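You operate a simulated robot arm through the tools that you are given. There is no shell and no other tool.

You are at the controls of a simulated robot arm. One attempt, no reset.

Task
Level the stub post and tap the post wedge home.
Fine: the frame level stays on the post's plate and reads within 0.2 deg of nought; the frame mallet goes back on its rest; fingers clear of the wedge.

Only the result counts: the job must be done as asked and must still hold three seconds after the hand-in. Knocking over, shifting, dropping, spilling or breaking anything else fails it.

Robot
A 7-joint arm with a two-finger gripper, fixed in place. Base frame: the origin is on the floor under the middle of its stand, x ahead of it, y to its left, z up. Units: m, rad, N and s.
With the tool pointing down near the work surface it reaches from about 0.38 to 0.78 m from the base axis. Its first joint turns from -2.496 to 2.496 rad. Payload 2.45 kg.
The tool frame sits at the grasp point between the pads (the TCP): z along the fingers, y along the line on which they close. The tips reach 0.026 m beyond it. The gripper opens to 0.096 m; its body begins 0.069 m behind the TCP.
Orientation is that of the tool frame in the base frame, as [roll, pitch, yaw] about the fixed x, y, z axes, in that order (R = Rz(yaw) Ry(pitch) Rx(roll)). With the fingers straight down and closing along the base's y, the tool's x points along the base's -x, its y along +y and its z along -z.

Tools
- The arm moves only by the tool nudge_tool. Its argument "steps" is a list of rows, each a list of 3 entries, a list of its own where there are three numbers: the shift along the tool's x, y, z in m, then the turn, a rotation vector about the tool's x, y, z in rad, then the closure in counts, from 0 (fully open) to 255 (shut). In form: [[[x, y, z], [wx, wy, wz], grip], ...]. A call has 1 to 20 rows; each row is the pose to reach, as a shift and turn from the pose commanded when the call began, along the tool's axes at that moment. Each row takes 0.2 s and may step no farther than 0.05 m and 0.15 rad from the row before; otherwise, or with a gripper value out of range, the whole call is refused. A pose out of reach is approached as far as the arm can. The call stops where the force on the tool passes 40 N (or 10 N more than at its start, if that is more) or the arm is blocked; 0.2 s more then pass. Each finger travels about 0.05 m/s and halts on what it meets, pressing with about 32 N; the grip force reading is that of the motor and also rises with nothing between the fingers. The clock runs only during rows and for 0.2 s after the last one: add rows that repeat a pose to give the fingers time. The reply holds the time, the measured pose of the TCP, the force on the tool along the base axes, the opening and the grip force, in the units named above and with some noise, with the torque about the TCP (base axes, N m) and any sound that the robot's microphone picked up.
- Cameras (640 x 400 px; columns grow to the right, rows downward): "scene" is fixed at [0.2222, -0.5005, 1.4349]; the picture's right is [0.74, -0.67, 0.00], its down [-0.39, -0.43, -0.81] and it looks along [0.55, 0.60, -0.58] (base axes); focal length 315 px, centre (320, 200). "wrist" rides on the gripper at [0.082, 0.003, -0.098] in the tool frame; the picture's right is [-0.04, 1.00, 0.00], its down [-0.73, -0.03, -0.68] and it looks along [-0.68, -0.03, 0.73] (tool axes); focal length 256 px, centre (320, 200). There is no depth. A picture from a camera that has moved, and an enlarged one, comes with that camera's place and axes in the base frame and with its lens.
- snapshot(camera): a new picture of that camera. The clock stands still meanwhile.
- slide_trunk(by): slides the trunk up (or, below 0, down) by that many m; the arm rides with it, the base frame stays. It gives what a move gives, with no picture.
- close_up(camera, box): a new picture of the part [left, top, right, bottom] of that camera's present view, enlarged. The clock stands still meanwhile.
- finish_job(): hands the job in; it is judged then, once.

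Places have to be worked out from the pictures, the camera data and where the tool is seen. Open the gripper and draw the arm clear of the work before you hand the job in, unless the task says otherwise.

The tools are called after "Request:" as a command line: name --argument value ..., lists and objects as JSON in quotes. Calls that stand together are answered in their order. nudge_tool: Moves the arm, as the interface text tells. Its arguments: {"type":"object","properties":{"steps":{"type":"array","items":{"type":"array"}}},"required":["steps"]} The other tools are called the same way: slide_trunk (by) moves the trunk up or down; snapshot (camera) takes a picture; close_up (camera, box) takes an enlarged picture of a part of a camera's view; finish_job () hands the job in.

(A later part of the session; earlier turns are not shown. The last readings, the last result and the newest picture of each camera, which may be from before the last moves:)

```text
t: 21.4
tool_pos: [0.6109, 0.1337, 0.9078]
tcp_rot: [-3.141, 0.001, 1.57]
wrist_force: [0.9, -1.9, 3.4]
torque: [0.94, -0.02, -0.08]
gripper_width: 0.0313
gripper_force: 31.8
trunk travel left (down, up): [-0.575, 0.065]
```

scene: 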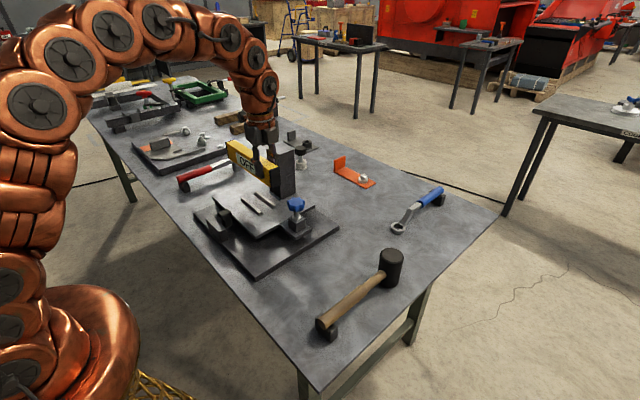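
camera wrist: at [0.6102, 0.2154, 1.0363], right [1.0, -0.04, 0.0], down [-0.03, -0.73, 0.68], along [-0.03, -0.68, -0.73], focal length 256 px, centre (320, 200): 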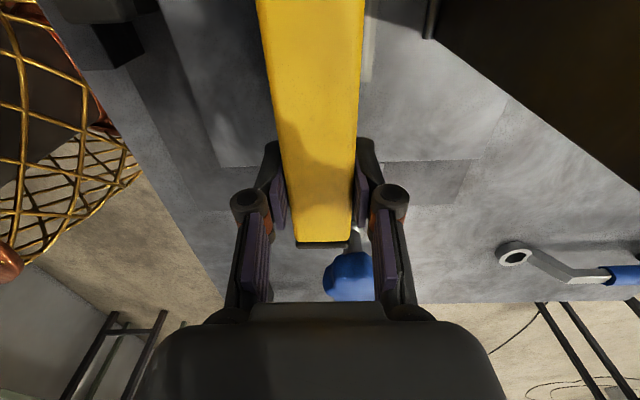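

The level's +y end has touched the plate (the plate is higher on +y). I pitch the tool about +x by ~0.02 rad to follow the slope while lowering slightly.

Request:
nudge_tool --steps '[[[0, 0, 0.001], [0, 0.01, 0], 255], [[0, 0, 0.003], [0, 0.02, 0], 255]]'

Request:
close_up --camera "scene" --box '[220, 150, 310, 230]'

```text
t: 22.0
tool_pos: [0.6097, 0.1338, 0.905]
tcp_rot: [3.138, -0.021, 1.572]
wrist_force: [-3.1, -2.1, 12.8]
torque: [-0.62, 0.1, 0.02]
gripper_width: 0.0316
gripper_force: 32.8
trunk travel left (down, up): [-0.575, 0.065]
```

```text
5.00 times, centred on (265, 190) of scene
camera zoom: at [0.2222, -0.5005, 1.4349], right [0.74, -0.67, 0.0], down [-0.39, -0.43, -0.81], along [0.55, 0.6, -0.58], focal length 1573 px, centre (595, 250)
```

zoom: 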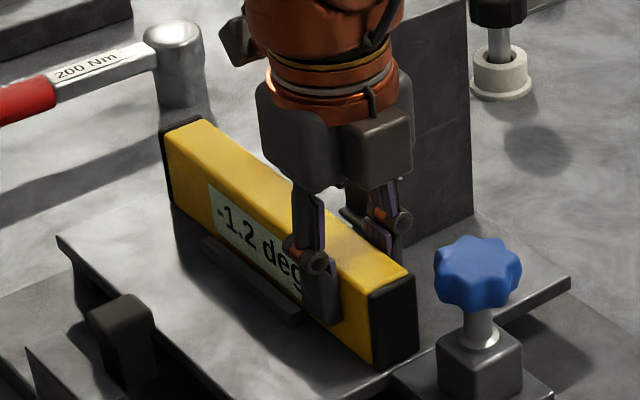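

The level switched on and reads -1.2 deg. The force now shows it's pressed lightly on its -y end, so I ease up 1 mm and release the grip modestly.

Request:
nudge_tool --steps '[[[0, 0, -0.001], [0, -0.003, 0], 255], [[0, 0, -0.0015], [0, -0.003, 0], 200], [[0, 0, -0.0015], [0, -0.003, 0], 125], [[0, 0, -0.0015], [0, -0.003, 0], 120], [[0, 0, -0.0015], [0, -0.003, 0], 120]]'

Request:
close_up --camera "scene" --box '[220, 150, 310, 230]'

Request:
snapshot --camera "wrist"

```text
t: 23.2
tool_pos: [0.6099, 0.1335, 0.9064]
tcp_rot: [-3.141, -0.017, 1.572]
wrist_force: [0.2, 0.5, -0.2]
torque: [0.02, 0.01, 0.04]
gripper_width: 0.0508
gripper_force: 0.0
trunk travel left (down, up): [-0.575, 0.065]
```

```text
5.00 times, centred on (265, 190) of scene
camera zoom: at [0.2222, -0.5005, 1.4349], right [0.74, -0.67, 0.0], down [-0.39, -0.43, -0.81], along [0.55, 0.6, -0.58], focal length 1573 px, centre (595, 250)
```

zoom: 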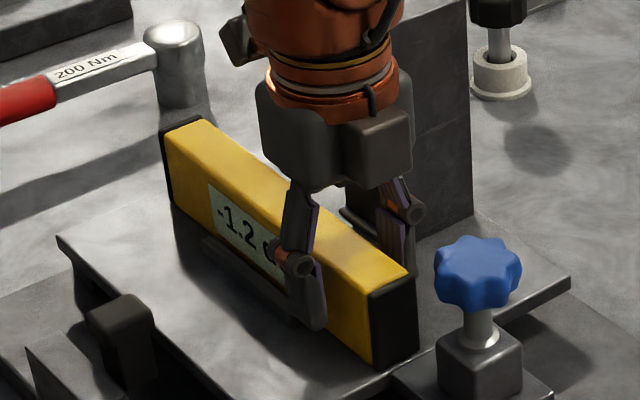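

```text
taken
camera wrist: at [0.6124, 0.2136, 1.0052], right [1.0, -0.04, 0.0], down [-0.03, -0.74, 0.67], along [-0.03, -0.67, -0.75], focal length 256 px, centre (320, 200)
```

wrist: 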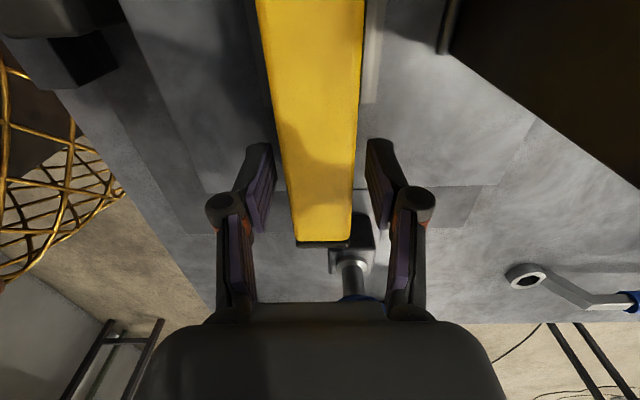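

The level sits on the plate by itself reading about -1.2 deg. I raise the arm straight up and then read the display and view the knob.

Request:
nudge_tool --steps '[[[0, 0, -0.03], [0, -0.016, 0], 120], [[0, 0, -0.07], [0, -0.016, 0], 120], [[0, 0, -0.11], [0, -0.016, 0], 120], [[-0.03, 0, -0.14], [0, -0.016, 0], 100], [[-0.07, 0, -0.15], [0, -0.016, 0], 90]]'

Request:
close_up --camera "scene" --box '[215, 160, 315, 240]'

Request:
snapshot --camera "wrist"

```text
t: 24.4
tool_pos: [0.6087, 0.0612, 1.0551]
tcp_rot: [-3.139, -0.002, 1.57]
wrist_force: [0.0, 0.5, -0.3]
torque: [-0.03, -0.03, 0.04]
gripper_width: 0.0622
gripper_force: 0.1
trunk travel left (down, up): [-0.575, 0.065]
```

```text
5.00 times, centred on (265, 200) of scene
camera zoom: at [0.2222, -0.5005, 1.4349], right [0.74, -0.67, 0.0], down [-0.39, -0.43, -0.81], along [0.55, 0.6, -0.58], focal length 1573 px, centre (595, 200)
```

zoom: 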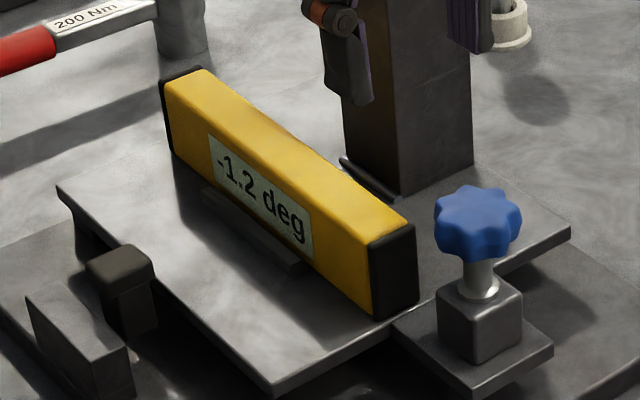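

```text
taken
camera wrist: at [0.6121, 0.1429, 1.154], right [1.0, -0.04, 0.0], down [-0.03, -0.73, 0.68], along [-0.03, -0.68, -0.73], focal length 256 px, centre (320, 200)
```

wrist: 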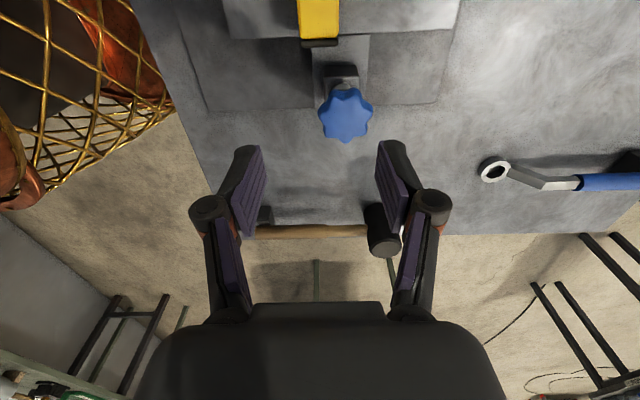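

The level reads -1.2 deg clearly. I enlarge the wrist view to locate the knob precisely.

Request:
close_up --camera "wrist" --box '[270, 30, 420, 170]'

Request:
close_up --camera "scene" --box '[280, 185, 340, 245]'

```text
2.86 times, centred on (345, 100) of wrist
camera zoom: at [0.6121, 0.1429, 1.154], right [1.0, -0.04, 0.0], down [-0.03, -0.73, 0.68], along [-0.03, -0.68, -0.73], focal length 731 px, centre (249, 486)
```

zoom: 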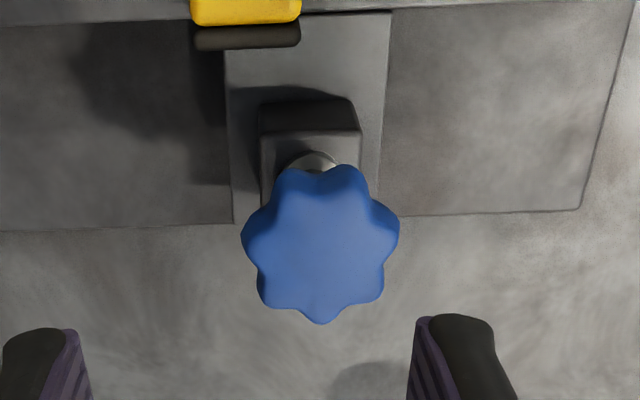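

```text
6.67 times, centred on (310, 215) of scene
camera zoom: at [0.2222, -0.5005, 1.4349], right [0.74, -0.67, 0.0], down [-0.39, -0.43, -0.81], along [0.55, 0.6, -0.58], focal length 2097 px, centre (387, 100)
```

zoom: 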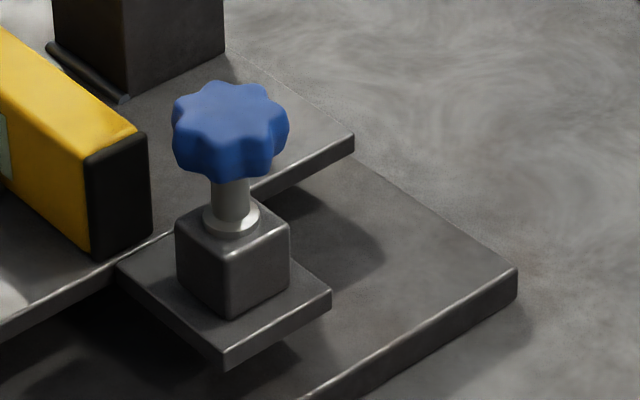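

The 7-lobed knob is centred at about (0.630, 0.045), top z≈0.945, radius ≈0.024. I rotate the gripper to the far end of its wrist travel above the knob, so a long clockwise turn is available.

Request:
nudge_tool --steps '[[[-0.004, 0.005, 0], [0, 0, -0.148], 0], [[-0.008, 0.01, 0], [0, 0, -0.296], 0], [[-0.012, 0.015, 0], [0, 0, -0.444], 0], [[-0.016, 0.021, 0], [0, 0, -0.592], 0], [[-0.016, 0.021, 0], [0, 0, -0.74], 0], [[-0.016, 0.021, 0], [0, 0, -0.888], 0], [[-0.016, 0.021, 0], [0, 0, -1.036], 0], [[-0.016, 0.021, 0], [0, 0, -1.184], 0], [[-0.016, 0.021, 0], [0, 0, -1.332], 0], [[-0.016, 0.021, 0], [0, 0, -1.48], 0], [[-0.016, 0.021, 0], [0, 0, -1.628], 0], [[-0.016, 0.021, 0], [0, 0, -1.776], 0], [[-0.016, 0.021, 0], [0, 0, -1.924], 0], [[-0.016, 0.021, 0], [0, 0, -2.072], 0], [[-0.016, 0.021, 0], [0, 0, -2.22], 0], [[-0.016, 0.021, 0], [0, 0, -2.368], 0], [[-0.016, 0.021, 0], [0, 0, -2.516], 0], [[-0.016, 0.021, 0], [0, 0, -2.664], 0], [[-0.016, 0.021, 0], [0, 0, -2.812], 0], [[-0.016, 0.021, 0], [0, 0, -2.96], 0]]'

Request:
snapshot --camera "wrist"

```text
t: 28.6
tool_pos: [0.6301, 0.045, 1.0544]
tcp_rot: [-3.141, 0.002, -1.75]
wrist_force: [0.4, 0.2, 0.7]
torque: [0.05, -0.04, -0.03]
gripper_width: 0.096
gripper_force: 0.1
trunk travel left (down, up): [-0.575, 0.065]
```

```text
taken
camera wrist: at [0.6121, -0.0342, 1.1524], right [-0.98, 0.22, 0.0], down [0.16, 0.72, 0.68], along [0.15, 0.66, -0.73], focal length 256 px, centre (320, 200)
```

wrist: 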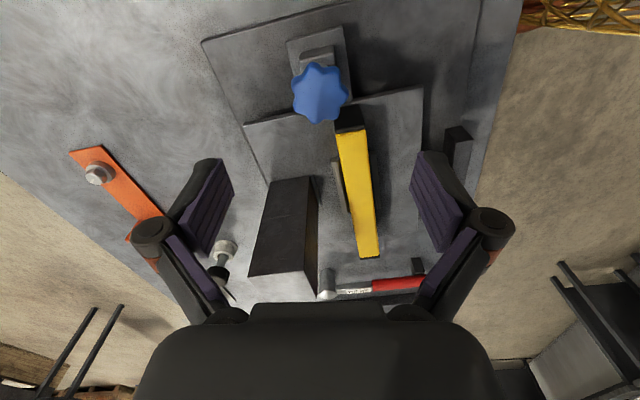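

The knob appears centred between the fingers. I enlarge to check the exact offset.

Request:
close_up --camera "wrist" --box '[260, 30, 380, 150]'

```text
3.33 times, centred on (320, 90) of wrist
camera zoom: at [0.6121, -0.0342, 1.1524], right [-0.98, 0.22, 0.0], down [0.16, 0.72, 0.68], along [0.15, 0.66, -0.73], focal length 853 px, centre (320, 567)
```

zoom: 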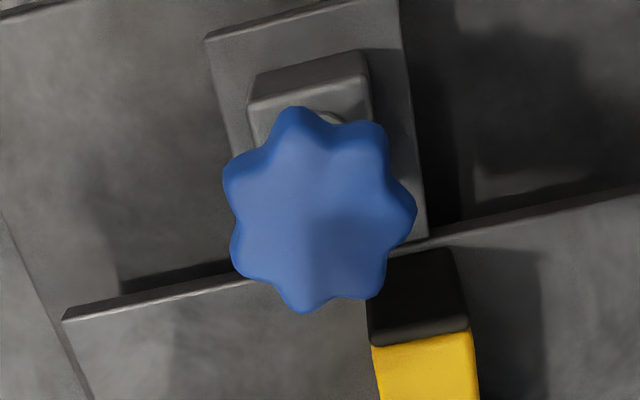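

Offset is only ~3.5 mm along tool x. I descend around the knob to TCP z≈0.94 and close on it.

Request:
nudge_tool --steps '[[[0.0035, 0, 0.04], [0, 0, 0], 0], [[0.0035, 0, 0.08], [0, 0, 0], 0], [[0.0035, 0, 0.1], [0, 0, 0], 40], [[0.0035, 0, 0.114], [0, 0, 0], 60], [[0.0035, 0, 0.114], [0, 0, 0], 110], [[0.0035, 0, 0.114], [0, 0, 0], 160], [[0.0035, 0, 0.114], [0, 0, 0], 255], [[0.0035, 0, 0.114], [0, 0, 0], 255], [[0.0035, 0, 0.114], [0, 0, 0], 255]]'

Request:
close_up --camera "scene" --box '[230, 140, 350, 240]'

Request:
snapshot --camera "wrist"

```text
t: 30.6
tool_pos: [0.6304, 0.041, 0.9411]
tcp_rot: [3.139, 0.001, -1.753]
wrist_force: [0.6, 0.6, -1.0]
torque: [0.09, -0.08, -0.05]
gripper_width: 0.0424
gripper_force: 45.2
trunk travel left (down, up): [-0.575, 0.065]
```

```text
4.00 times, centred on (290, 190) of scene
camera zoom: at [0.2222, -0.5005, 1.4349], right [0.74, -0.67, 0.0], down [-0.39, -0.43, -0.81], along [0.55, 0.6, -0.58], focal length 1258 px, centre (440, 240)
```

zoom: 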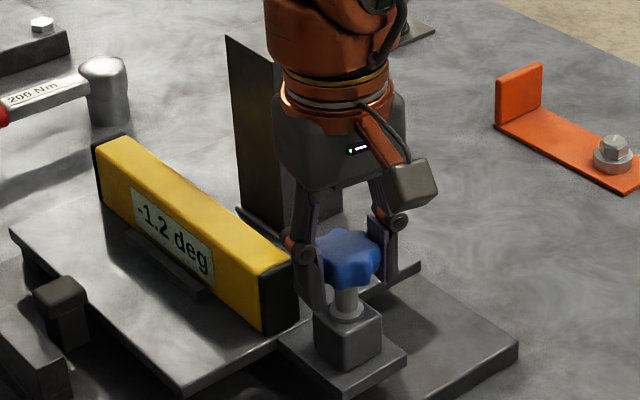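

```text
taken
camera wrist: at [0.6117, -0.0381, 1.0382], right [-0.98, 0.22, 0.0], down [0.16, 0.72, 0.68], along [0.15, 0.66, -0.73], focal length 256 px, centre (320, 200)
```

wrist: 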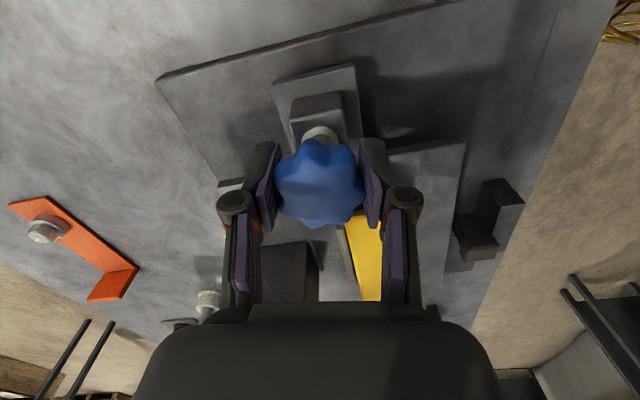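

The knob is gripped (0.042 m opening), force readings calm. I turn it clockwise by 0.6 rad and watch the display.

Request:
nudge_tool --steps '[[[0, 0, 0], [0, 0, 0.1], 255], [[0, 0, 0], [0, 0, 0.2], 255], [[0, 0, 0], [0, 0, 0.3], 255], [[0, 0, 0], [0, 0, 0.4], 255], [[0, 0, 0], [0, 0, 0.5], 255], [[0, 0, 0], [0, 0, 0.6], 255], [[0, 0, 0], [0, 0, 0.6], 255]]'

Request:
close_up --camera "scene" --box '[230, 140, 350, 240]'

```text
t: 32.3
tool_pos: [0.6288, 0.0412, 0.9385]
tcp_rot: [3.135, -0.004, -2.353]
wrist_force: [0.2, -2.3, -14.6]
torque: [0.52, -0.89, -0.06]
gripper_width: 0.0423
gripper_force: 44.7
trunk travel left (down, up): [-0.575, 0.065]
stopped in row 7: the force on the tool passed its limit at 41 N (the readings are from after the stop); the commanded pose is now the measured one
```

```text
4.00 times, centred on (290, 190) of scene
camera zoom: at [0.2222, -0.5005, 1.4349], right [0.74, -0.67, 0.0], down [-0.39, -0.43, -0.81], along [0.55, 0.6, -0.58], focal length 1258 px, centre (440, 240)
```

zoom: 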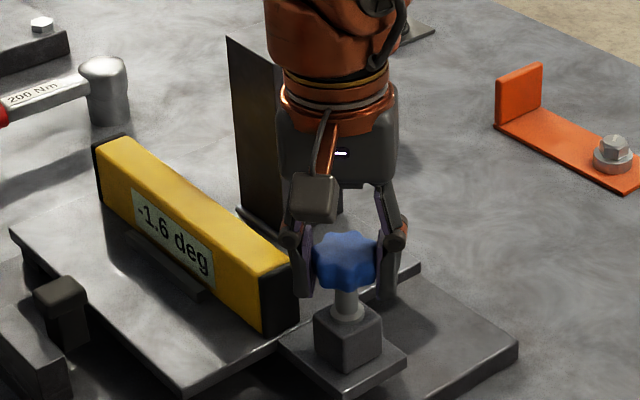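

Clockwise was the wrong way: the reading went to -1.6 deg and the knob sank, pulling on the tool. I turn back counter-clockwise, rising about 3 mm per radian, and check.

Request:
nudge_tool --steps '[[[0, 0, 0.0005], [0, 0, -0.1], 255], [[0, 0, 0], [0, 0, -0.2], 255], [[0, 0, -0.0003], [0, 0, -0.3], 255], [[0, 0, -0.0006], [0, 0, -0.4], 255], [[0, 0, -0.001], [0, 0, -0.5], 255], [[0, 0, -0.0014], [0, 0, -0.6], 255]]'

Request:
close_up --camera "scene" --box '[230, 140, 350, 240]'

```text
t: 33.7
tool_pos: [0.6295, 0.041, 0.9403]
tcp_rot: [3.136, 0.0, -1.752]
wrist_force: [12.0, -1.5, -7.4]
torque: [-0.48, -0.43, -0.13]
gripper_width: 0.0427
gripper_force: 44.6
trunk travel left (down, up): [-0.575, 0.065]
```

```text
4.00 times, centred on (290, 190) of scene
camera zoom: at [0.2222, -0.5005, 1.4349], right [0.74, -0.67, 0.0], down [-0.39, -0.43, -0.81], along [0.55, 0.6, -0.58], focal length 1258 px, centre (440, 240)
```

zoom: 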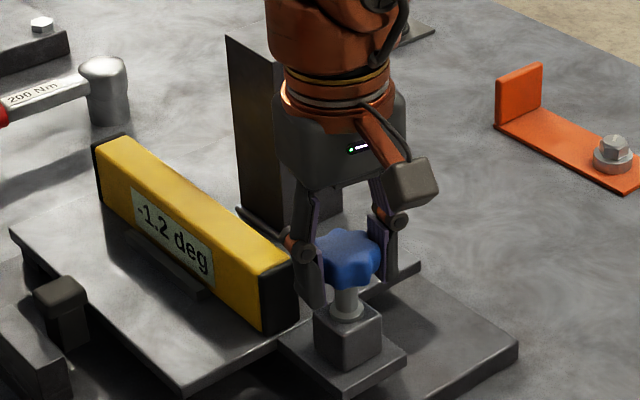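

Reading is back at -1.2 deg, confirming counter-clockwise raises it and direction/rate (~0.4° per 0.6 rad). I continue counter-clockwise another 0.6 rad with a slight rise.

Request:
nudge_tool --steps '[[[0, 0, 0], [0, 0, -0.1], 255], [[0, 0, -0.0002], [0, 0, -0.2], 255], [[0, 0, -0.0005], [0, 0, -0.3], 255], [[0, 0, -0.0008], [0, 0, -0.4], 255], [[0, 0, -0.0011], [0, 0, -0.5], 255], [[0, 0, -0.0014], [0, 0, -0.6], 255]]'

Request:
close_up --camera "scene" --box '[230, 140, 350, 240]'

```text
t: 35.1
tool_pos: [0.6302, 0.0413, 0.9419]
tcp_rot: [3.141, 0.001, -1.152]
wrist_force: [32.6, 2.8, 7.3]
torque: [-0.77, -0.89, -0.21]
gripper_width: 0.0425
gripper_force: 45.3
trunk travel left (down, up): [-0.575, 0.065]
```

```text
4.00 times, centred on (290, 190) of scene
camera zoom: at [0.2222, -0.5005, 1.4349], right [0.74, -0.67, 0.0], down [-0.39, -0.43, -0.81], along [0.55, 0.6, -0.58], focal length 1258 px, centre (440, 240)
```

zoom: 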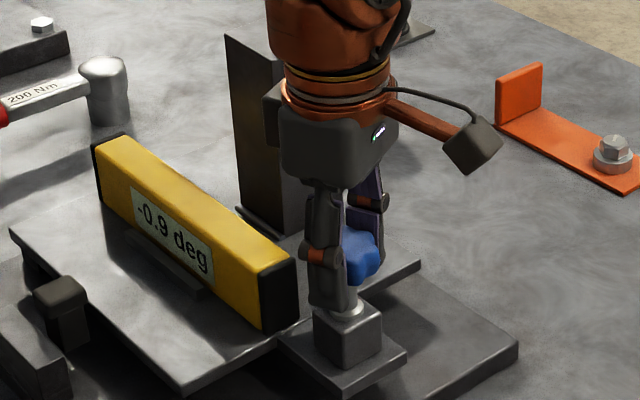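

The reading is now -0.9 deg but a lateral force built up because the grip axis is ~1.7 mm off the knob's axis. I release, lift, rotate the wrist back, shift by the computed offset (+0.8, +1.5 mm), and come back down.

Request:
nudge_tool --steps '[[[0, 0, 0], [0, 0, 0], 150], [[0, 0, 0], [0, 0, 0], 60], [[0, 0, -0.02], [0, 0, 0], 40], [[0, 0, -0.045], [0, 0, 0], 20], [[-0.00105, -0.00134, -0.045], [0, 0, 0.145], 0], [[-0.00105, -0.00134, -0.045], [0, 0, 0.29], 0], [[-0.00105, -0.00134, -0.045], [0, 0, 0.435], 0], [[-0.00105, -0.00134, -0.045], [0, 0, 0.58], 0], [[-0.00105, -0.00134, -0.045], [0, 0, 0.725], 0], [[-0.00105, -0.00134, -0.045], [0, 0, 0.87], 0], [[-0.00105, -0.00134, -0.045], [0, 0, 1.015], 0], [[-0.00105, -0.00134, -0.045], [0, 0, 1.16], 0], [[-0.00105, -0.00134, -0.045], [0, 0, 1.305], 0], [[-0.00105, -0.00134, -0.045], [0, 0, 1.45], 0], [[-0.00105, -0.00134, -0.045], [0, 0, 1.6], 0], [[-0.00105, -0.00134, -0.045], [0, 0, 1.75], 0]]'

Request:
close_up --camera "scene" --box '[215, 150, 335, 250]'

Request:
close_up --camera "wrist" --box '[240, 60, 400, 200]'

```text
t: 38.5
tool_pos: [0.6294, 0.0431, 0.9865]
tcp_rot: [3.138, -0.006, -2.905]
wrist_force: [0.4, -0.6, 0.0]
torque: [0.01, 0.0, -0.01]
gripper_width: 0.0958
gripper_force: 0.1
trunk travel left (down, up): [-0.575, 0.065]
```

```text
4.00 times, centred on (275, 200) of scene
camera zoom: at [0.2222, -0.5005, 1.4349], right [0.74, -0.67, 0.0], down [-0.39, -0.43, -0.81], along [0.55, 0.6, -0.58], focal length 1258 px, centre (500, 200)
```

zoom: 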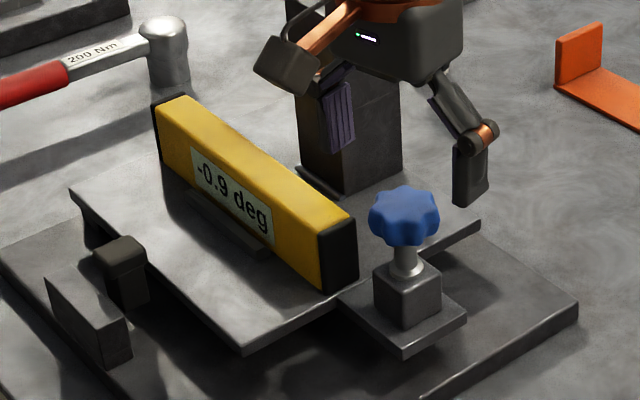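

```text
2.86 times, centred on (320, 130) of wrist
camera zoom: at [0.5497, 0.027, 1.0857], right [-0.2, 0.98, 0.0], down [0.72, 0.14, 0.68], along [0.66, 0.13, -0.74], focal length 731 px, centre (320, 400)
```

zoom: 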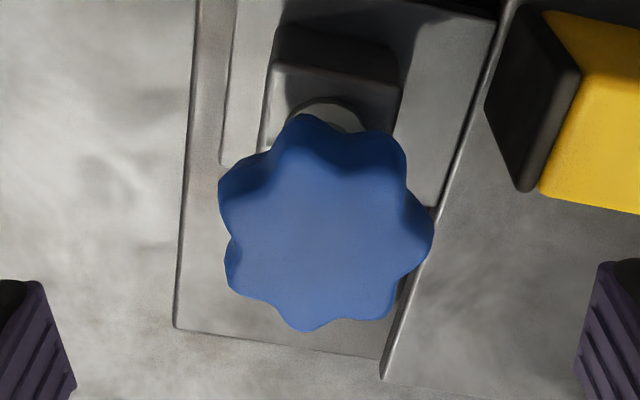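

Released cleanly, reading holds at -0.9 deg. I descend, re-grip centred, and turn counter-clockwise 1.2 rad while rising 3.5 mm per rad.

Request:
nudge_tool --steps '[[[0, 0, 0.025], [0, 0, 0], 0], [[0, 0, 0.0435], [0, 0, 0], 60], [[0, 0, 0.0435], [0, 0, 0], 110], [[0, 0, 0.0435], [0, 0, 0], 160], [[0, 0, 0.0435], [0, 0, 0], 255], [[0, 0, 0.0435], [0, 0, 0], 255], [[0, 0, 0.0435], [0, 0, 0], 255]]'

Request:
nudge_tool --steps '[[[0, 0, -0.0004], [0, 0, -0.1], 255], [[0, 0, -0.0007], [0, 0, -0.2], 255], [[0, 0, -0.0011], [0, 0, -0.3], 255], [[0, 0, -0.0014], [0, 0, -0.4], 255], [[0, 0, -0.0018], [0, 0, -0.5], 255], [[0, 0, -0.0021], [0, 0, -0.6], 255]]'

Request:
close_up --camera "scene" --box '[215, 150, 335, 250]'

```text
t: 40.1
tool_pos: [0.6288, 0.0428, 0.9431]
tcp_rot: [3.14, -0.005, -2.902]
wrist_force: [-2.7, 10.6, 2.5]
torque: [0.35, 0.25, -0.09]
gripper_width: 0.0437
gripper_force: 44.4
trunk travel left (down, up): [-0.575, 0.065]
```

```text
t: 41.5
tool_pos: [0.6292, 0.0433, 0.9452]
tcp_rot: [3.136, -0.005, -2.301]
wrist_force: [5.4, 11.8, -10.4]
torque: [-0.16, 0.04, -0.12]
gripper_width: 0.0437
gripper_force: 45.2
trunk travel left (down, up): [-0.575, 0.065]
```

```text
4.00 times, centred on (275, 200) of scene
camera zoom: at [0.2222, -0.5005, 1.4349], right [0.74, -0.67, 0.0], down [-0.39, -0.43, -0.81], along [0.55, 0.6, -0.58], focal length 1258 px, centre (500, 200)
```

zoom: 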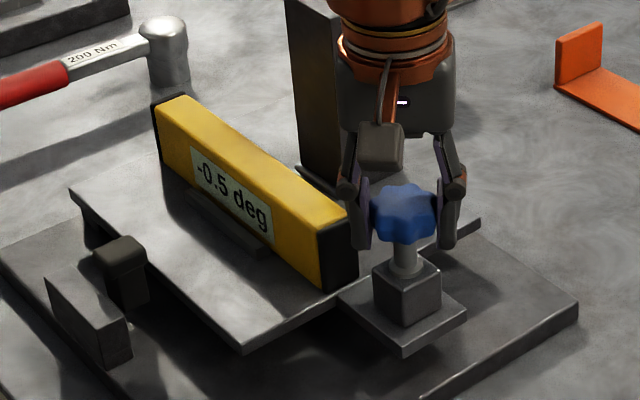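

Reading is -0.5 deg with modest forces. I continue counter-clockwise 0.7 rad with less rise and a small lateral relief.

Request:
nudge_tool --steps '[[[-0.0003, 0.0001, 0.0002], [0, 0, -0.1], 255], [[-0.0006, 0.0002, 0.0002], [0, 0, -0.2], 255], [[-0.0006, 0.0002, 0], [0, 0, -0.3], 255], [[-0.0006, 0.0002, -0.0003], [0, 0, -0.4], 255], [[-0.0006, 0.0002, -0.0006], [0, 0, -0.5], 255], [[-0.0006, 0.0002, -0.0009], [0, 0, -0.6], 255], [[-0.0006, 0.0002, -0.0012], [0, 0, -0.7], 255]]'

Request:
close_up --camera "scene" --box '[215, 150, 335, 250]'

```text
t: 43.1
tool_pos: [0.6294, 0.0442, 0.9484]
tcp_rot: [3.136, 0.0, -1.6]
wrist_force: [4.4, 4.3, -0.8]
torque: [-0.77, 0.07, -0.12]
gripper_width: 0.0439
gripper_force: 44.6
trunk travel left (down, up): [-0.575, 0.065]
```

```text
4.00 times, centred on (275, 200) of scene
camera zoom: at [0.2222, -0.5005, 1.4349], right [0.74, -0.67, 0.0], down [-0.39, -0.43, -0.81], along [0.55, 0.6, -0.58], focal length 1258 px, centre (500, 200)
```

zoom: 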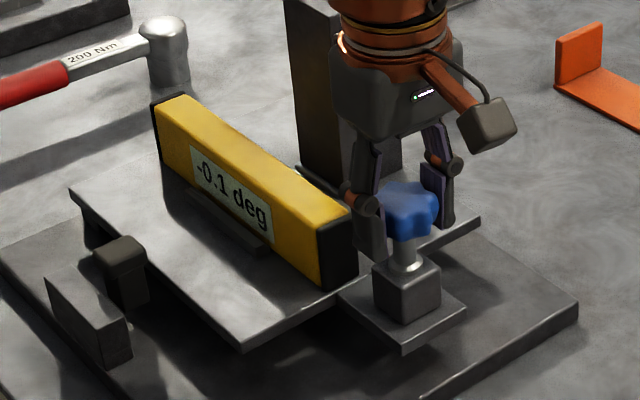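

Reading is -0.1 deg. I turn another 0.15 rad counter-clockwise, then check the reading.

Request:
nudge_tool --steps '[[[0, 0, -0.0003], [0, 0, -0.1], 255], [[0, 0, -0.0005], [0, 0, -0.16], 255], [[0, 0, -0.0005], [0, 0, -0.16], 255]]'

Request:
close_up --camera "scene" --box '[240, 180, 300, 230]'

```text
t: 43.9
tool_pos: [0.6307, 0.0433, 0.9466]
tcp_rot: [3.137, 0.002, -1.441]
wrist_force: [12.9, 6.0, -2.5]
torque: [-0.03, -0.34, -0.04]
gripper_width: 0.0435
gripper_force: 45.2
trunk travel left (down, up): [-0.575, 0.065]
```

```text
8.00 times, centred on (270, 205) of scene
camera zoom: at [0.2222, -0.5005, 1.4349], right [0.74, -0.67, 0.0], down [-0.39, -0.43, -0.81], along [0.55, 0.6, -0.58], focal length 2517 px, centre (720, 160)
```

zoom: 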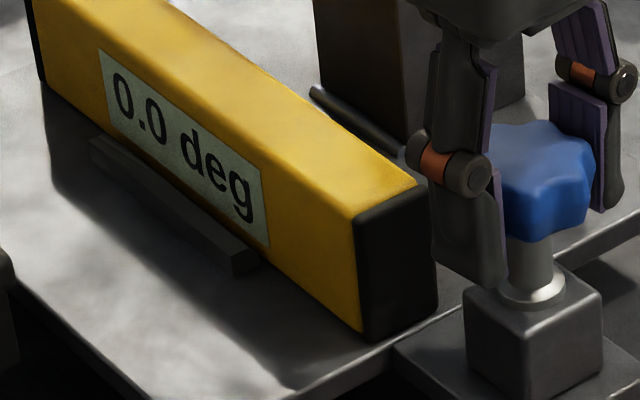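

It reads 0.0 deg. I release the knob, lift clear, and re-read.

Request:
nudge_tool --steps '[[[0, 0, 0], [0, 0, 0], 150], [[0, 0, 0], [0, 0, 0], 60], [[0, 0, 0], [0, 0, 0], 60], [[0, 0, -0.02], [0, 0, 0], 40], [[0, 0, -0.05], [0, 0, 0], 0], [[0, 0, -0.09], [0, 0, 0], 0]]'

Request:
close_up --camera "scene" --box '[215, 150, 335, 250]'

```text
t: 45.3
tool_pos: [0.6301, 0.0432, 1.0355]
tcp_rot: [3.134, 0.002, -1.444]
wrist_force: [-0.4, 0.4, 0.2]
torque: [-0.03, 0.01, 0.01]
gripper_width: 0.0961
gripper_force: 0.2
trunk travel left (down, up): [-0.575, 0.065]
```

```text
4.00 times, centred on (275, 200) of scene
camera zoom: at [0.2222, -0.5005, 1.4349], right [0.74, -0.67, 0.0], down [-0.39, -0.43, -0.81], along [0.55, 0.6, -0.58], focal length 1258 px, centre (500, 200)
```

zoom: 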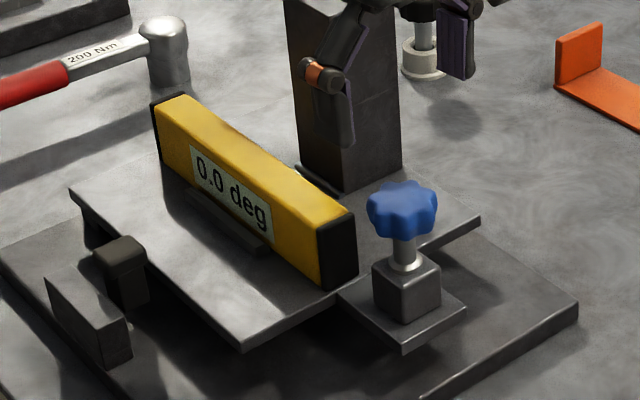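

The level holds 0.0 deg with the knob free. Next the mallet: I move over its handle near the head (≈(0.65, -0.218)), rotating back to the default yaw.

Request:
nudge_tool --steps '[[[0.022, 0.001, 0], [0, 0, 0.142], 0], [[0.044, 0.002, 0], [0, 0, 0.284], 0], [[0.066, 0.003, 0], [0, 0, 0.426], 0], [[0.088, 0.004, 0], [0, 0, 0.568], 0], [[0.11, 0.005, 0], [0, 0, 0.71], 0], [[0.132, 0.006, 0], [0, 0, 0.852], 0], [[0.154, 0.007, 0], [0, 0, 0.994], 0], [[0.176, 0.009, 0], [0, 0, 1.136], 0], [[0.198, 0.01, 0.01], [0, 0, 1.278], 0], [[0.22, 0.011, 0.02], [0, 0, 1.42], 0], [[0.242, 0.012, 0.03], [0, 0, 1.562], 0], [[0.2614, 0.0132, 0.035], [0, 0, 1.697], 0]]'

Request:
snapshot --camera "wrist"

Request:
close_up --camera "scene" --box '[290, 200, 430, 350]'

```text
t: 47.9
tool_pos: [0.6489, -0.2161, 1.0016]
tcp_rot: [3.139, -0.005, 3.14]
wrist_force: [0.1, 0.3, -0.9]
torque: [-0.02, -0.03, 0.0]
gripper_width: 0.0959
gripper_force: 0.0
trunk travel left (down, up): [-0.575, 0.065]
```

```text
taken
camera wrist: at [0.5678, -0.213, 1.1006], right [0.04, 1.0, 0.0], down [0.74, -0.03, 0.67], along [0.67, -0.03, -0.74], focal length 256 px, centre (320, 200)
```

wrist: 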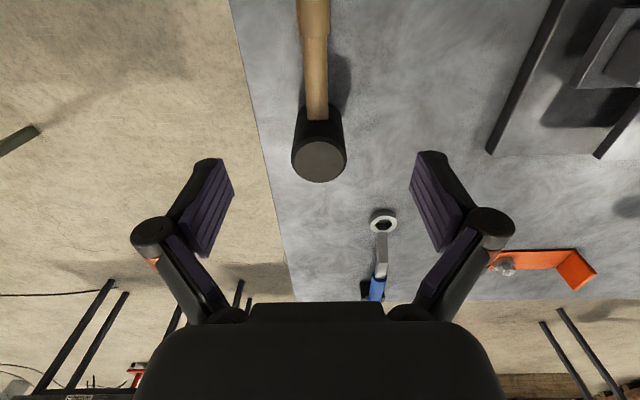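

```text
2.67 times, centred on (360, 275) of scene
camera zoom: at [0.2222, -0.5005, 1.4349], right [0.74, -0.67, 0.0], down [-0.39, -0.43, -0.81], along [0.55, 0.6, -0.58], focal length 839 px, centre (213, 0)
```

zoom: 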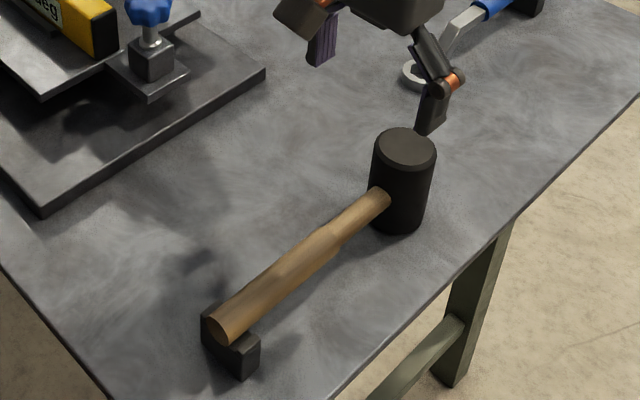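

The handle axis is at y≈-0.220, z≈0.845, parallel to x; head center x≈0.709. I shift 4 mm and descend around the handle.

Request:
nudge_tool --steps '[[[-0.003, -0.004, 0.03], [0, 0, 0], 60], [[-0.003, -0.004, 0.07], [0, 0, 0], 69], [[-0.003, -0.004, 0.11], [0, 0, 0], 69], [[-0.003, -0.004, 0.14], [0, 0, 0], 69], [[-0.003, -0.004, 0.155], [0, 0, 0], 69]]'

Request:
close_up --camera "scene" --box '[300, 200, 430, 330]'

Request:
snapshot --camera "wrist"

```text
t: 49.1
tool_pos: [0.6515, -0.2229, 0.8452]
tcp_rot: [3.139, -0.005, -3.14]
wrist_force: [0.3, 0.1, 0.4]
torque: [0.03, 0.0, 0.01]
gripper_width: 0.0698
gripper_force: 0.1
trunk travel left (down, up): [-0.575, 0.065]
```

```text
3.08 times, centred on (365, 265) of scene
camera zoom: at [0.2222, -0.5005, 1.4349], right [0.74, -0.67, 0.0], down [-0.39, -0.43, -0.81], along [0.55, 0.6, -0.58], focal length 968 px, centre (182, 0)
```

zoom: 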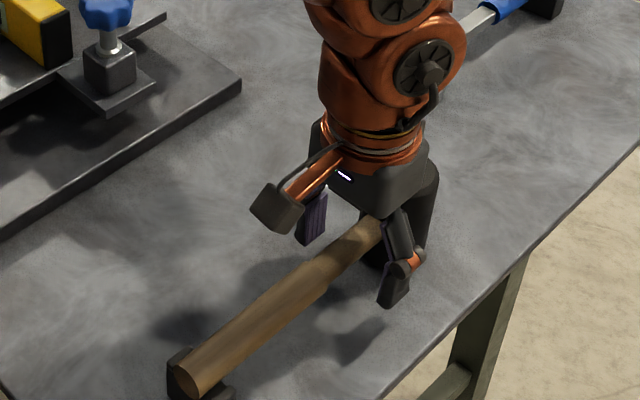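

```text
taken
camera wrist: at [0.5706, -0.2188, 0.9451], right [0.04, 1.0, 0.0], down [0.74, -0.03, 0.68], along [0.67, -0.03, -0.74], focal length 256 px, centre (320, 200)
```

wrist: 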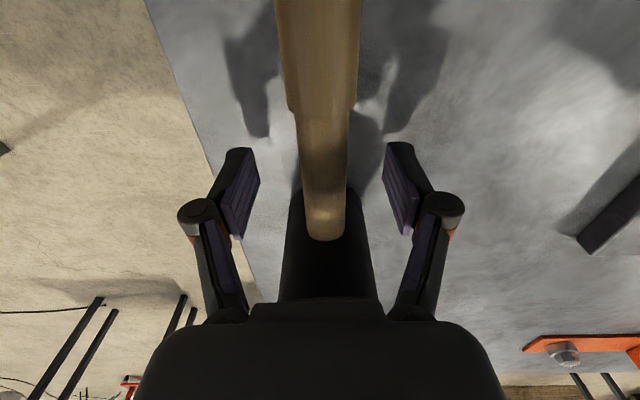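

The handle is centred between the pads. I close on it, then lift a little and check for droop.

Request:
nudge_tool --steps '[[[0, 0, 0], [0, 0, 0], 130], [[0, 0, 0], [0, 0, 0], 190], [[0, 0, 0], [0, 0, 0], 255], [[0, 0, 0], [0, 0, 0], 255], [[0, 0, 0], [0, 0, 0], 255]]'

Request:
nudge_tool --steps '[[[0, 0, -0.01], [0, 0, 0], 255], [[0, 0, -0.02], [0, 0, 0], 255], [[0, 0, -0.03], [0, 0, 0], 255], [[0, 0, -0.03], [0, 0, 0], 255]]'

Request:
close_up --camera "scene" --box '[300, 200, 430, 330]'

Request:
snapshot --camera "wrist"

```text
t: 50.3
tool_pos: [0.6525, -0.2216, 0.8465]
tcp_rot: [3.14, -0.003, -3.141]
wrist_force: [-1.3, 4.1, 1.7]
torque: [0.03, 0.07, 0.24]
gripper_width: 0.0205
gripper_force: 31.7
trunk travel left (down, up): [-0.575, 0.065]
```

```text
t: 51.3
tool_pos: [0.6524, -0.2218, 0.8788]
tcp_rot: [3.138, -0.005, -3.139]
wrist_force: [0.2, 0.6, -5.8]
torque: [0.01, 0.2, 0.0]
gripper_width: 0.0204
gripper_force: 31.6
trunk travel left (down, up): [-0.575, 0.065]
```

```text
3.08 times, centred on (365, 265) of scene
camera zoom: at [0.2222, -0.5005, 1.4349], right [0.74, -0.67, 0.0], down [-0.39, -0.43, -0.81], along [0.55, 0.6, -0.58], focal length 968 px, centre (182, 0)
```

zoom: 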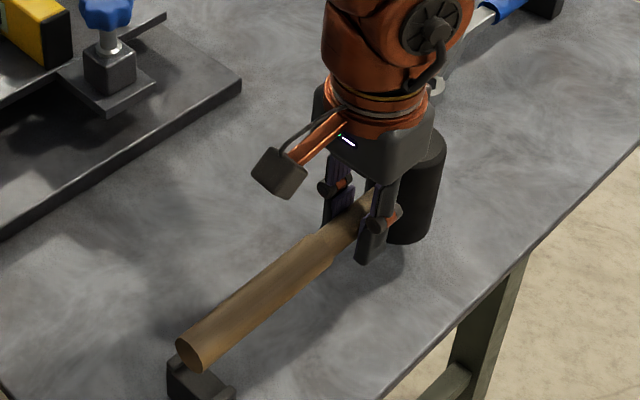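

```text
taken
camera wrist: at [0.5714, -0.2174, 0.9766], right [0.04, 1.0, 0.0], down [0.74, -0.03, 0.68], along [0.67, -0.03, -0.74], focal length 256 px, centre (320, 200)
```

wrist: 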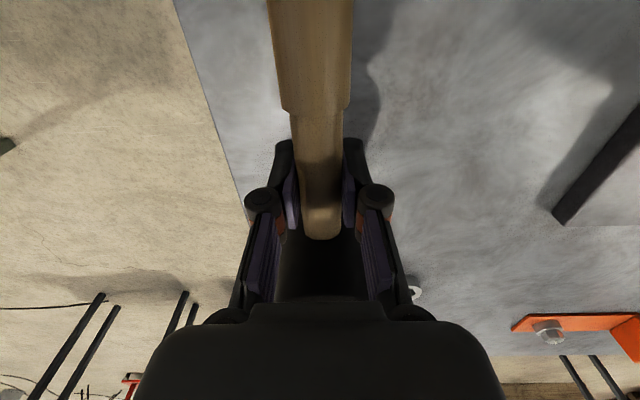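

The mallet (≈0.6 kg) is held firmly and level; head bottom is ≈0.0465 m below the TCP, head center ≈0.057 m ahead. I raise it and swing it 90° so the head points to +y, hovering near the wedge (cap center ≈(0.50, 0.21), top z≈0.884).

Request:
nudge_tool --steps '[[[0, 0, -0.045], [0, 0, 0], 255], [[0, 0, -0.09], [0, 0, 0], 255], [[0, 0, -0.135], [0, 0, 0], 255], [[0.014, 0.03, -0.14], [0, 0, -0.143], 255], [[0.028, 0.06, -0.14], [0, 0, -0.286], 255], [[0.042, 0.09, -0.14], [0, 0, -0.429], 255], [[0.056, 0.12, -0.14], [0, 0, -0.572], 255], [[0.07, 0.15, -0.14], [0, 0, -0.715], 255], [[0.085, 0.18, -0.14], [0, 0, -0.858], 255], [[0.099, 0.21, -0.14], [0, 0, -1.0], 255], [[0.113, 0.24, -0.14], [0, 0, -1.143], 255], [[0.127, 0.265, -0.14], [0, 0, -1.286], 255], [[0.141, 0.285, -0.14], [0, 0, -1.429], 255], [[0.1554, 0.3, -0.14], [0, 0, -1.571], 255]]'

Request:
snapshot --camera "scene"

Request:
snapshot --camera "wrist"

```text
t: 54.3
tool_pos: [0.4981, 0.0783, 1.0169]
tcp_rot: [3.137, 0.001, -1.566]
wrist_force: [0.8, 0.4, -4.5]
torque: [-0.21, 0.02, 0.0]
gripper_width: 0.0201
gripper_force: 32.1
trunk travel left (down, up): [-0.575, 0.065]
```

```text
taken
```

scene: 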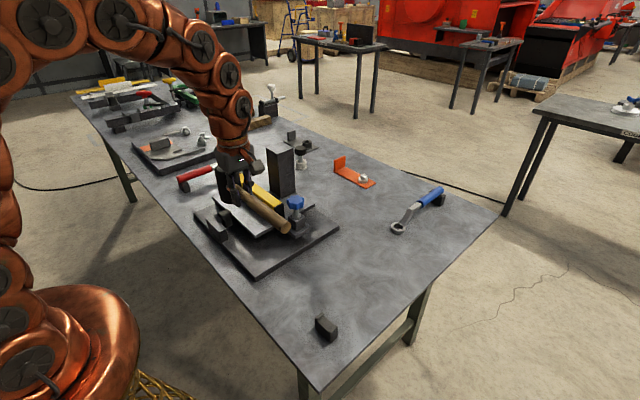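

```text
taken
camera wrist: at [0.4954, -0.0025, 1.1159], right [-1.0, 0.04, 0.01], down [0.03, 0.73, 0.68], along [0.02, 0.68, -0.73], focal length 256 px, centre (320, 200)
```

wrist: 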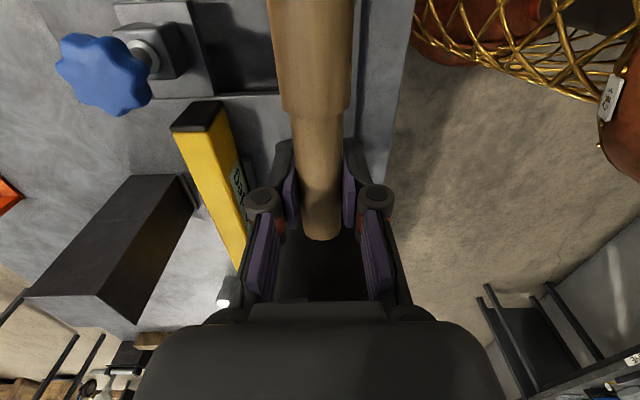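

Now I move the head over the wedge and lower so the head bottom is ~4 cm above the cap, then check from the scene camera.

Request:
nudge_tool --steps '[[[-0.037, 0, 0], [0, 0, 0], 255], [[-0.0737, 0, 0.01], [0, 0, 0], 255], [[-0.0737, 0, 0.045], [0, 0, 0], 255], [[-0.0737, 0, 0.045], [0, 0, 0], 255]]'

Request:
close_up --camera "scene" --box '[180, 140, 310, 270]'

Request:
snapshot --camera "wrist"

```text
t: 55.3
tool_pos: [0.496, 0.1527, 0.9731]
tcp_rot: [3.136, 0.001, -1.568]
wrist_force: [-0.1, 0.0, -3.7]
torque: [-0.2, 0.02, 0.03]
gripper_width: 0.0202
gripper_force: 31.7
trunk travel left (down, up): [-0.575, 0.065]
```

```text
3.08 times, centred on (245, 205) of scene
camera zoom: at [0.2222, -0.5005, 1.4349], right [0.74, -0.67, 0.0], down [-0.39, -0.43, -0.81], along [0.55, 0.6, -0.58], focal length 968 px, centre (551, 185)
```

zoom: 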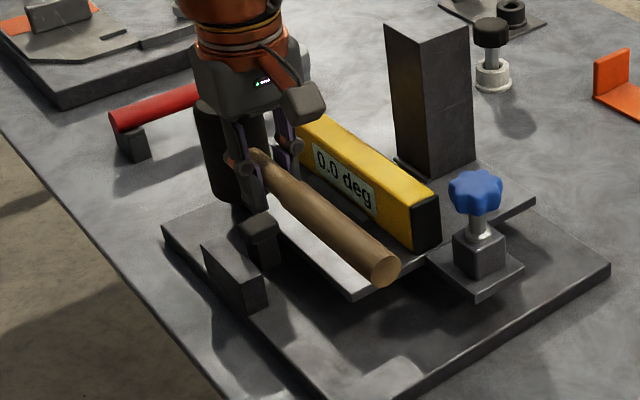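

```text
taken
camera wrist: at [0.4926, 0.0708, 1.0704], right [-1.0, 0.04, 0.01], down [0.03, 0.73, 0.68], along [0.02, 0.68, -0.73], focal length 256 px, centre (320, 200)
```

wrist: 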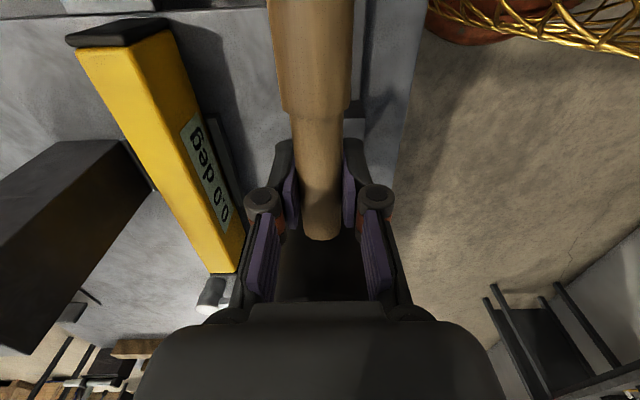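

The head is above the wedge and the level still reads 0.0. I lower slowly to find first contact with the cap.

Request:
nudge_tool --steps '[[[0, 0, 0.015], [0, 0, 0], 255], [[0, 0, 0.03], [0, 0, 0], 255], [[0, 0, 0.035], [0, 0, 0], 255]]'

Request:
close_up --camera "scene" --box '[200, 160, 290, 250]'

```text
t: 56.1
tool_pos: [0.495, 0.1517, 0.9363]
tcp_rot: [3.134, -0.001, -1.568]
wrist_force: [-0.8, -0.5, -4.7]
torque: [-0.23, 0.0, -0.02]
gripper_width: 0.0205
gripper_force: 32.0
trunk travel left (down, up): [-0.575, 0.065]
```

```text
4.44 times, centred on (245, 205) of scene
camera zoom: at [0.2222, -0.5005, 1.4349], right [0.74, -0.67, 0.0], down [-0.39, -0.43, -0.81], along [0.55, 0.6, -0.58], focal length 1398 px, centre (653, 178)
```

zoom: 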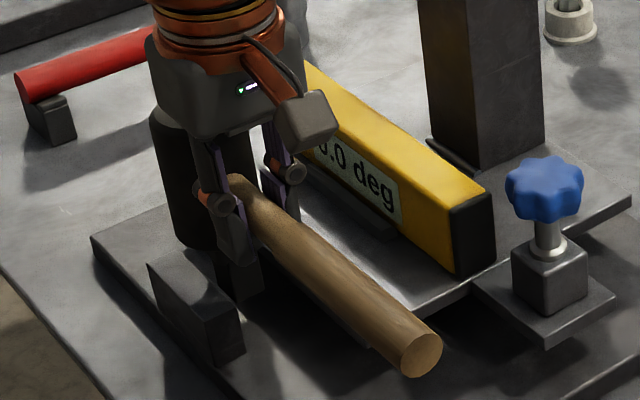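

Not touching yet at z=0.936. I continue in 1.5–2 mm rows.

Request:
nudge_tool --steps '[[[0, 0, 0.002], [0, 0, 0], 255], [[0, 0, 0.004], [0, 0, 0], 255], [[0, 0, 0.006], [0, 0, 0], 255]]'

```text
t: 56.9
tool_pos: [0.4963, 0.1522, 0.9329]
tcp_rot: [3.136, 0.003, -1.568]
wrist_force: [-2.3, -2.3, 4.8]
torque: [0.3, -0.05, 0.12]
gripper_width: 0.0202
gripper_force: 31.8
trunk travel left (down, up): [-0.575, 0.065]
```

Contact found at TCP z≈0.9325 (wedge top ≈0.886), centred under the head. I raise 2.5 cm and give a first moderate tap.

Request:
nudge_tool --steps '[[[0, 0, -0.01], [0, 0, 0], 255], [[0, 0, -0.025], [0, 0, 0], 255], [[0, 0, -0.025], [0, 0, 0], 255], [[0, 0, 0.004], [0, 0, 0], 255], [[0, 0, -0.015], [0, 0, 0], 255]]'

Request:
close_up --camera "scene" --box '[200, 160, 290, 250]'

```text
t: 58.1
tool_pos: [0.4976, 0.1526, 0.9486]
tcp_rot: [3.138, 0.003, -1.569]
wrist_force: [-0.5, 0.0, -3.2]
torque: [-0.22, 0.05, -0.01]
gripper_width: 0.0202
gripper_force: 32.2
trunk travel left (down, up): [-0.575, 0.065]
```

```text
4.44 times, centred on (245, 205) of scene
camera zoom: at [0.2222, -0.5005, 1.4349], right [0.74, -0.67, 0.0], down [-0.39, -0.43, -0.81], along [0.55, 0.6, -0.58], focal length 1398 px, centre (653, 178)
```

zoom: 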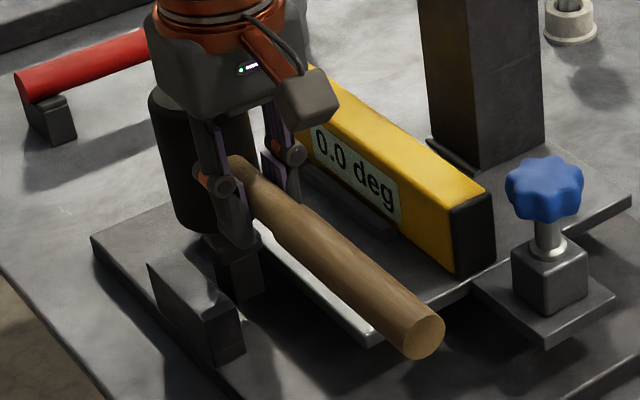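

No sound and little force; the tap was weak. I raise higher and tap faster (5 cm in one row).

Request:
nudge_tool --steps '[[[0, 0, -0.02], [0, 0, 0], 255], [[0, 0, -0.028], [0, 0, 0], 255], [[0, 0, -0.028], [0, 0, 0], 255], [[0, 0, 0.021], [0, 0, 0], 255], [[0, 0, -0.01], [0, 0, 0], 255]]'

Request:
close_up --camera "scene" --box '[200, 160, 290, 250]'

```text
t: 59.3
tool_pos: [0.4979, 0.1515, 0.9564]
tcp_rot: [3.14, 0.002, -1.571]
wrist_force: [0.4, 0.4, -5.5]
torque: [-0.24, 0.03, 0.0]
gripper_width: 0.0204
gripper_force: 31.7
trunk travel left (down, up): [-0.575, 0.065]
```

```text
4.44 times, centred on (245, 205) of scene
camera zoom: at [0.2222, -0.5005, 1.4349], right [0.74, -0.67, 0.0], down [-0.39, -0.43, -0.81], along [0.55, 0.6, -0.58], focal length 1398 px, centre (653, 178)
```

zoom: 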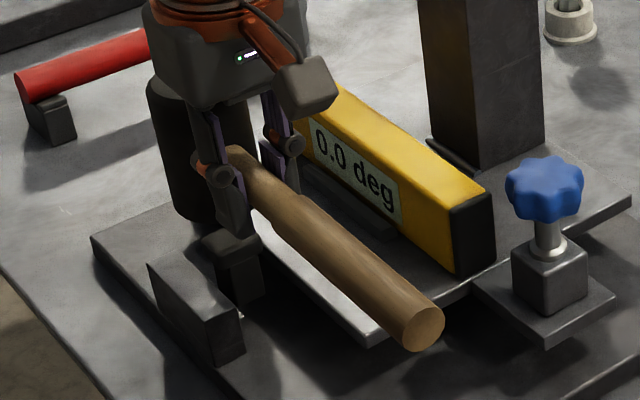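

No sound again. I probe the wedge top height once more to see whether it moved.

Request:
nudge_tool --steps '[[[0, 0, 0.015], [0, 0, 0], 255], [[0, 0, 0.022], [0, 0, 0], 255], [[0, 0, 0.0245], [0, 0, 0], 255]]'

Request:
nudge_tool --steps '[[[0, 0, 0.0015], [0, 0, 0], 255]]'

Request:
nudge_tool --steps '[[[0, 0, 0.0015], [0, 0, 0], 255]]'

Request:
nudge_tool --steps '[[[0, 0, 0.0015], [0, 0, 0], 255]]'

```text
t: 60.1
tool_pos: [0.4976, 0.1519, 0.9319]
tcp_rot: [3.134, 0.0, -1.569]
wrist_force: [-0.5, 1.1, -4.4]
torque: [-0.24, -0.02, -0.01]
gripper_width: 0.0205
gripper_force: 31.9
trunk travel left (down, up): [-0.575, 0.065]
```

```text
t: 60.5
tool_pos: [0.4966, 0.152, 0.9299]
tcp_rot: [3.137, 0.0, -1.569]
wrist_force: [0.0, -0.2, -4.3]
torque: [-0.24, -0.03, -0.03]
gripper_width: 0.0204
gripper_force: 32.4
trunk travel left (down, up): [-0.575, 0.065]
```

```text
t: 60.9
tool_pos: [0.4972, 0.1515, 0.9293]
tcp_rot: [3.136, 0.0, -1.569]
wrist_force: [0.1, -0.3, -4.0]
torque: [-0.2, -0.05, -0.03]
gripper_width: 0.0204
gripper_force: 32.6
trunk travel left (down, up): [-0.575, 0.065]
```

```text
t: 61.3
tool_pos: [0.4975, 0.1518, 0.9267]
tcp_rot: [3.135, -0.001, -1.568]
wrist_force: [-0.2, 0.3, -4.2]
torque: [-0.17, -0.01, 0.02]
gripper_width: 0.0202
gripper_force: 31.3
trunk travel left (down, up): [-0.575, 0.065]
```

The wedge went down at least 6 mm. I keep probing to find the present top.

Request:
nudge_tool --steps '[[[0, 0, 0.0015], [0, 0, 0], 255]]'

Request:
nudge_tool --steps '[[[0, 0, 0.0015], [0, 0, 0], 255]]'

Request:
close_up --camera "scene" --box '[200, 160, 290, 250]'

```text
t: 61.7
tool_pos: [0.4962, 0.1516, 0.9277]
tcp_rot: [3.137, 0.002, -1.568]
wrist_force: [0.1, 0.5, 5.4]
torque: [0.21, 0.13, 0.01]
gripper_width: 0.0206
gripper_force: 31.5
trunk travel left (down, up): [-0.575, 0.065]
```

```text
t: 62.1
tool_pos: [0.4982, 0.1515, 0.9279]
tcp_rot: [3.141, 0.002, -1.57]
wrist_force: [-0.7, -2.2, 21.6]
torque: [0.92, 0.15, 0.01]
gripper_width: 0.02
gripper_force: 31.8
trunk travel left (down, up): [-0.575, 0.065]
```

```text
4.44 times, centred on (245, 205) of scene
camera zoom: at [0.2222, -0.5005, 1.4349], right [0.74, -0.67, 0.0], down [-0.39, -0.43, -0.81], along [0.55, 0.6, -0.58], focal length 1398 px, centre (653, 178)
```

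zoom: 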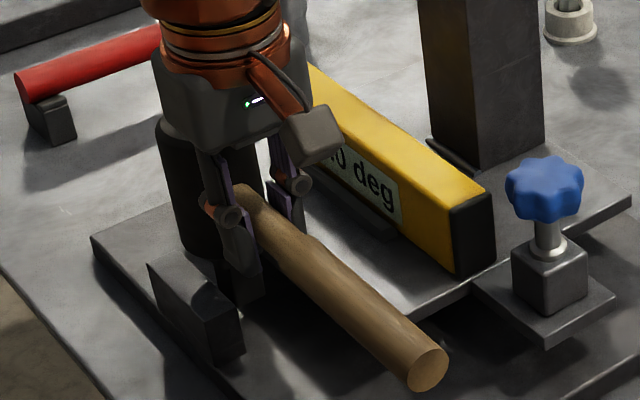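

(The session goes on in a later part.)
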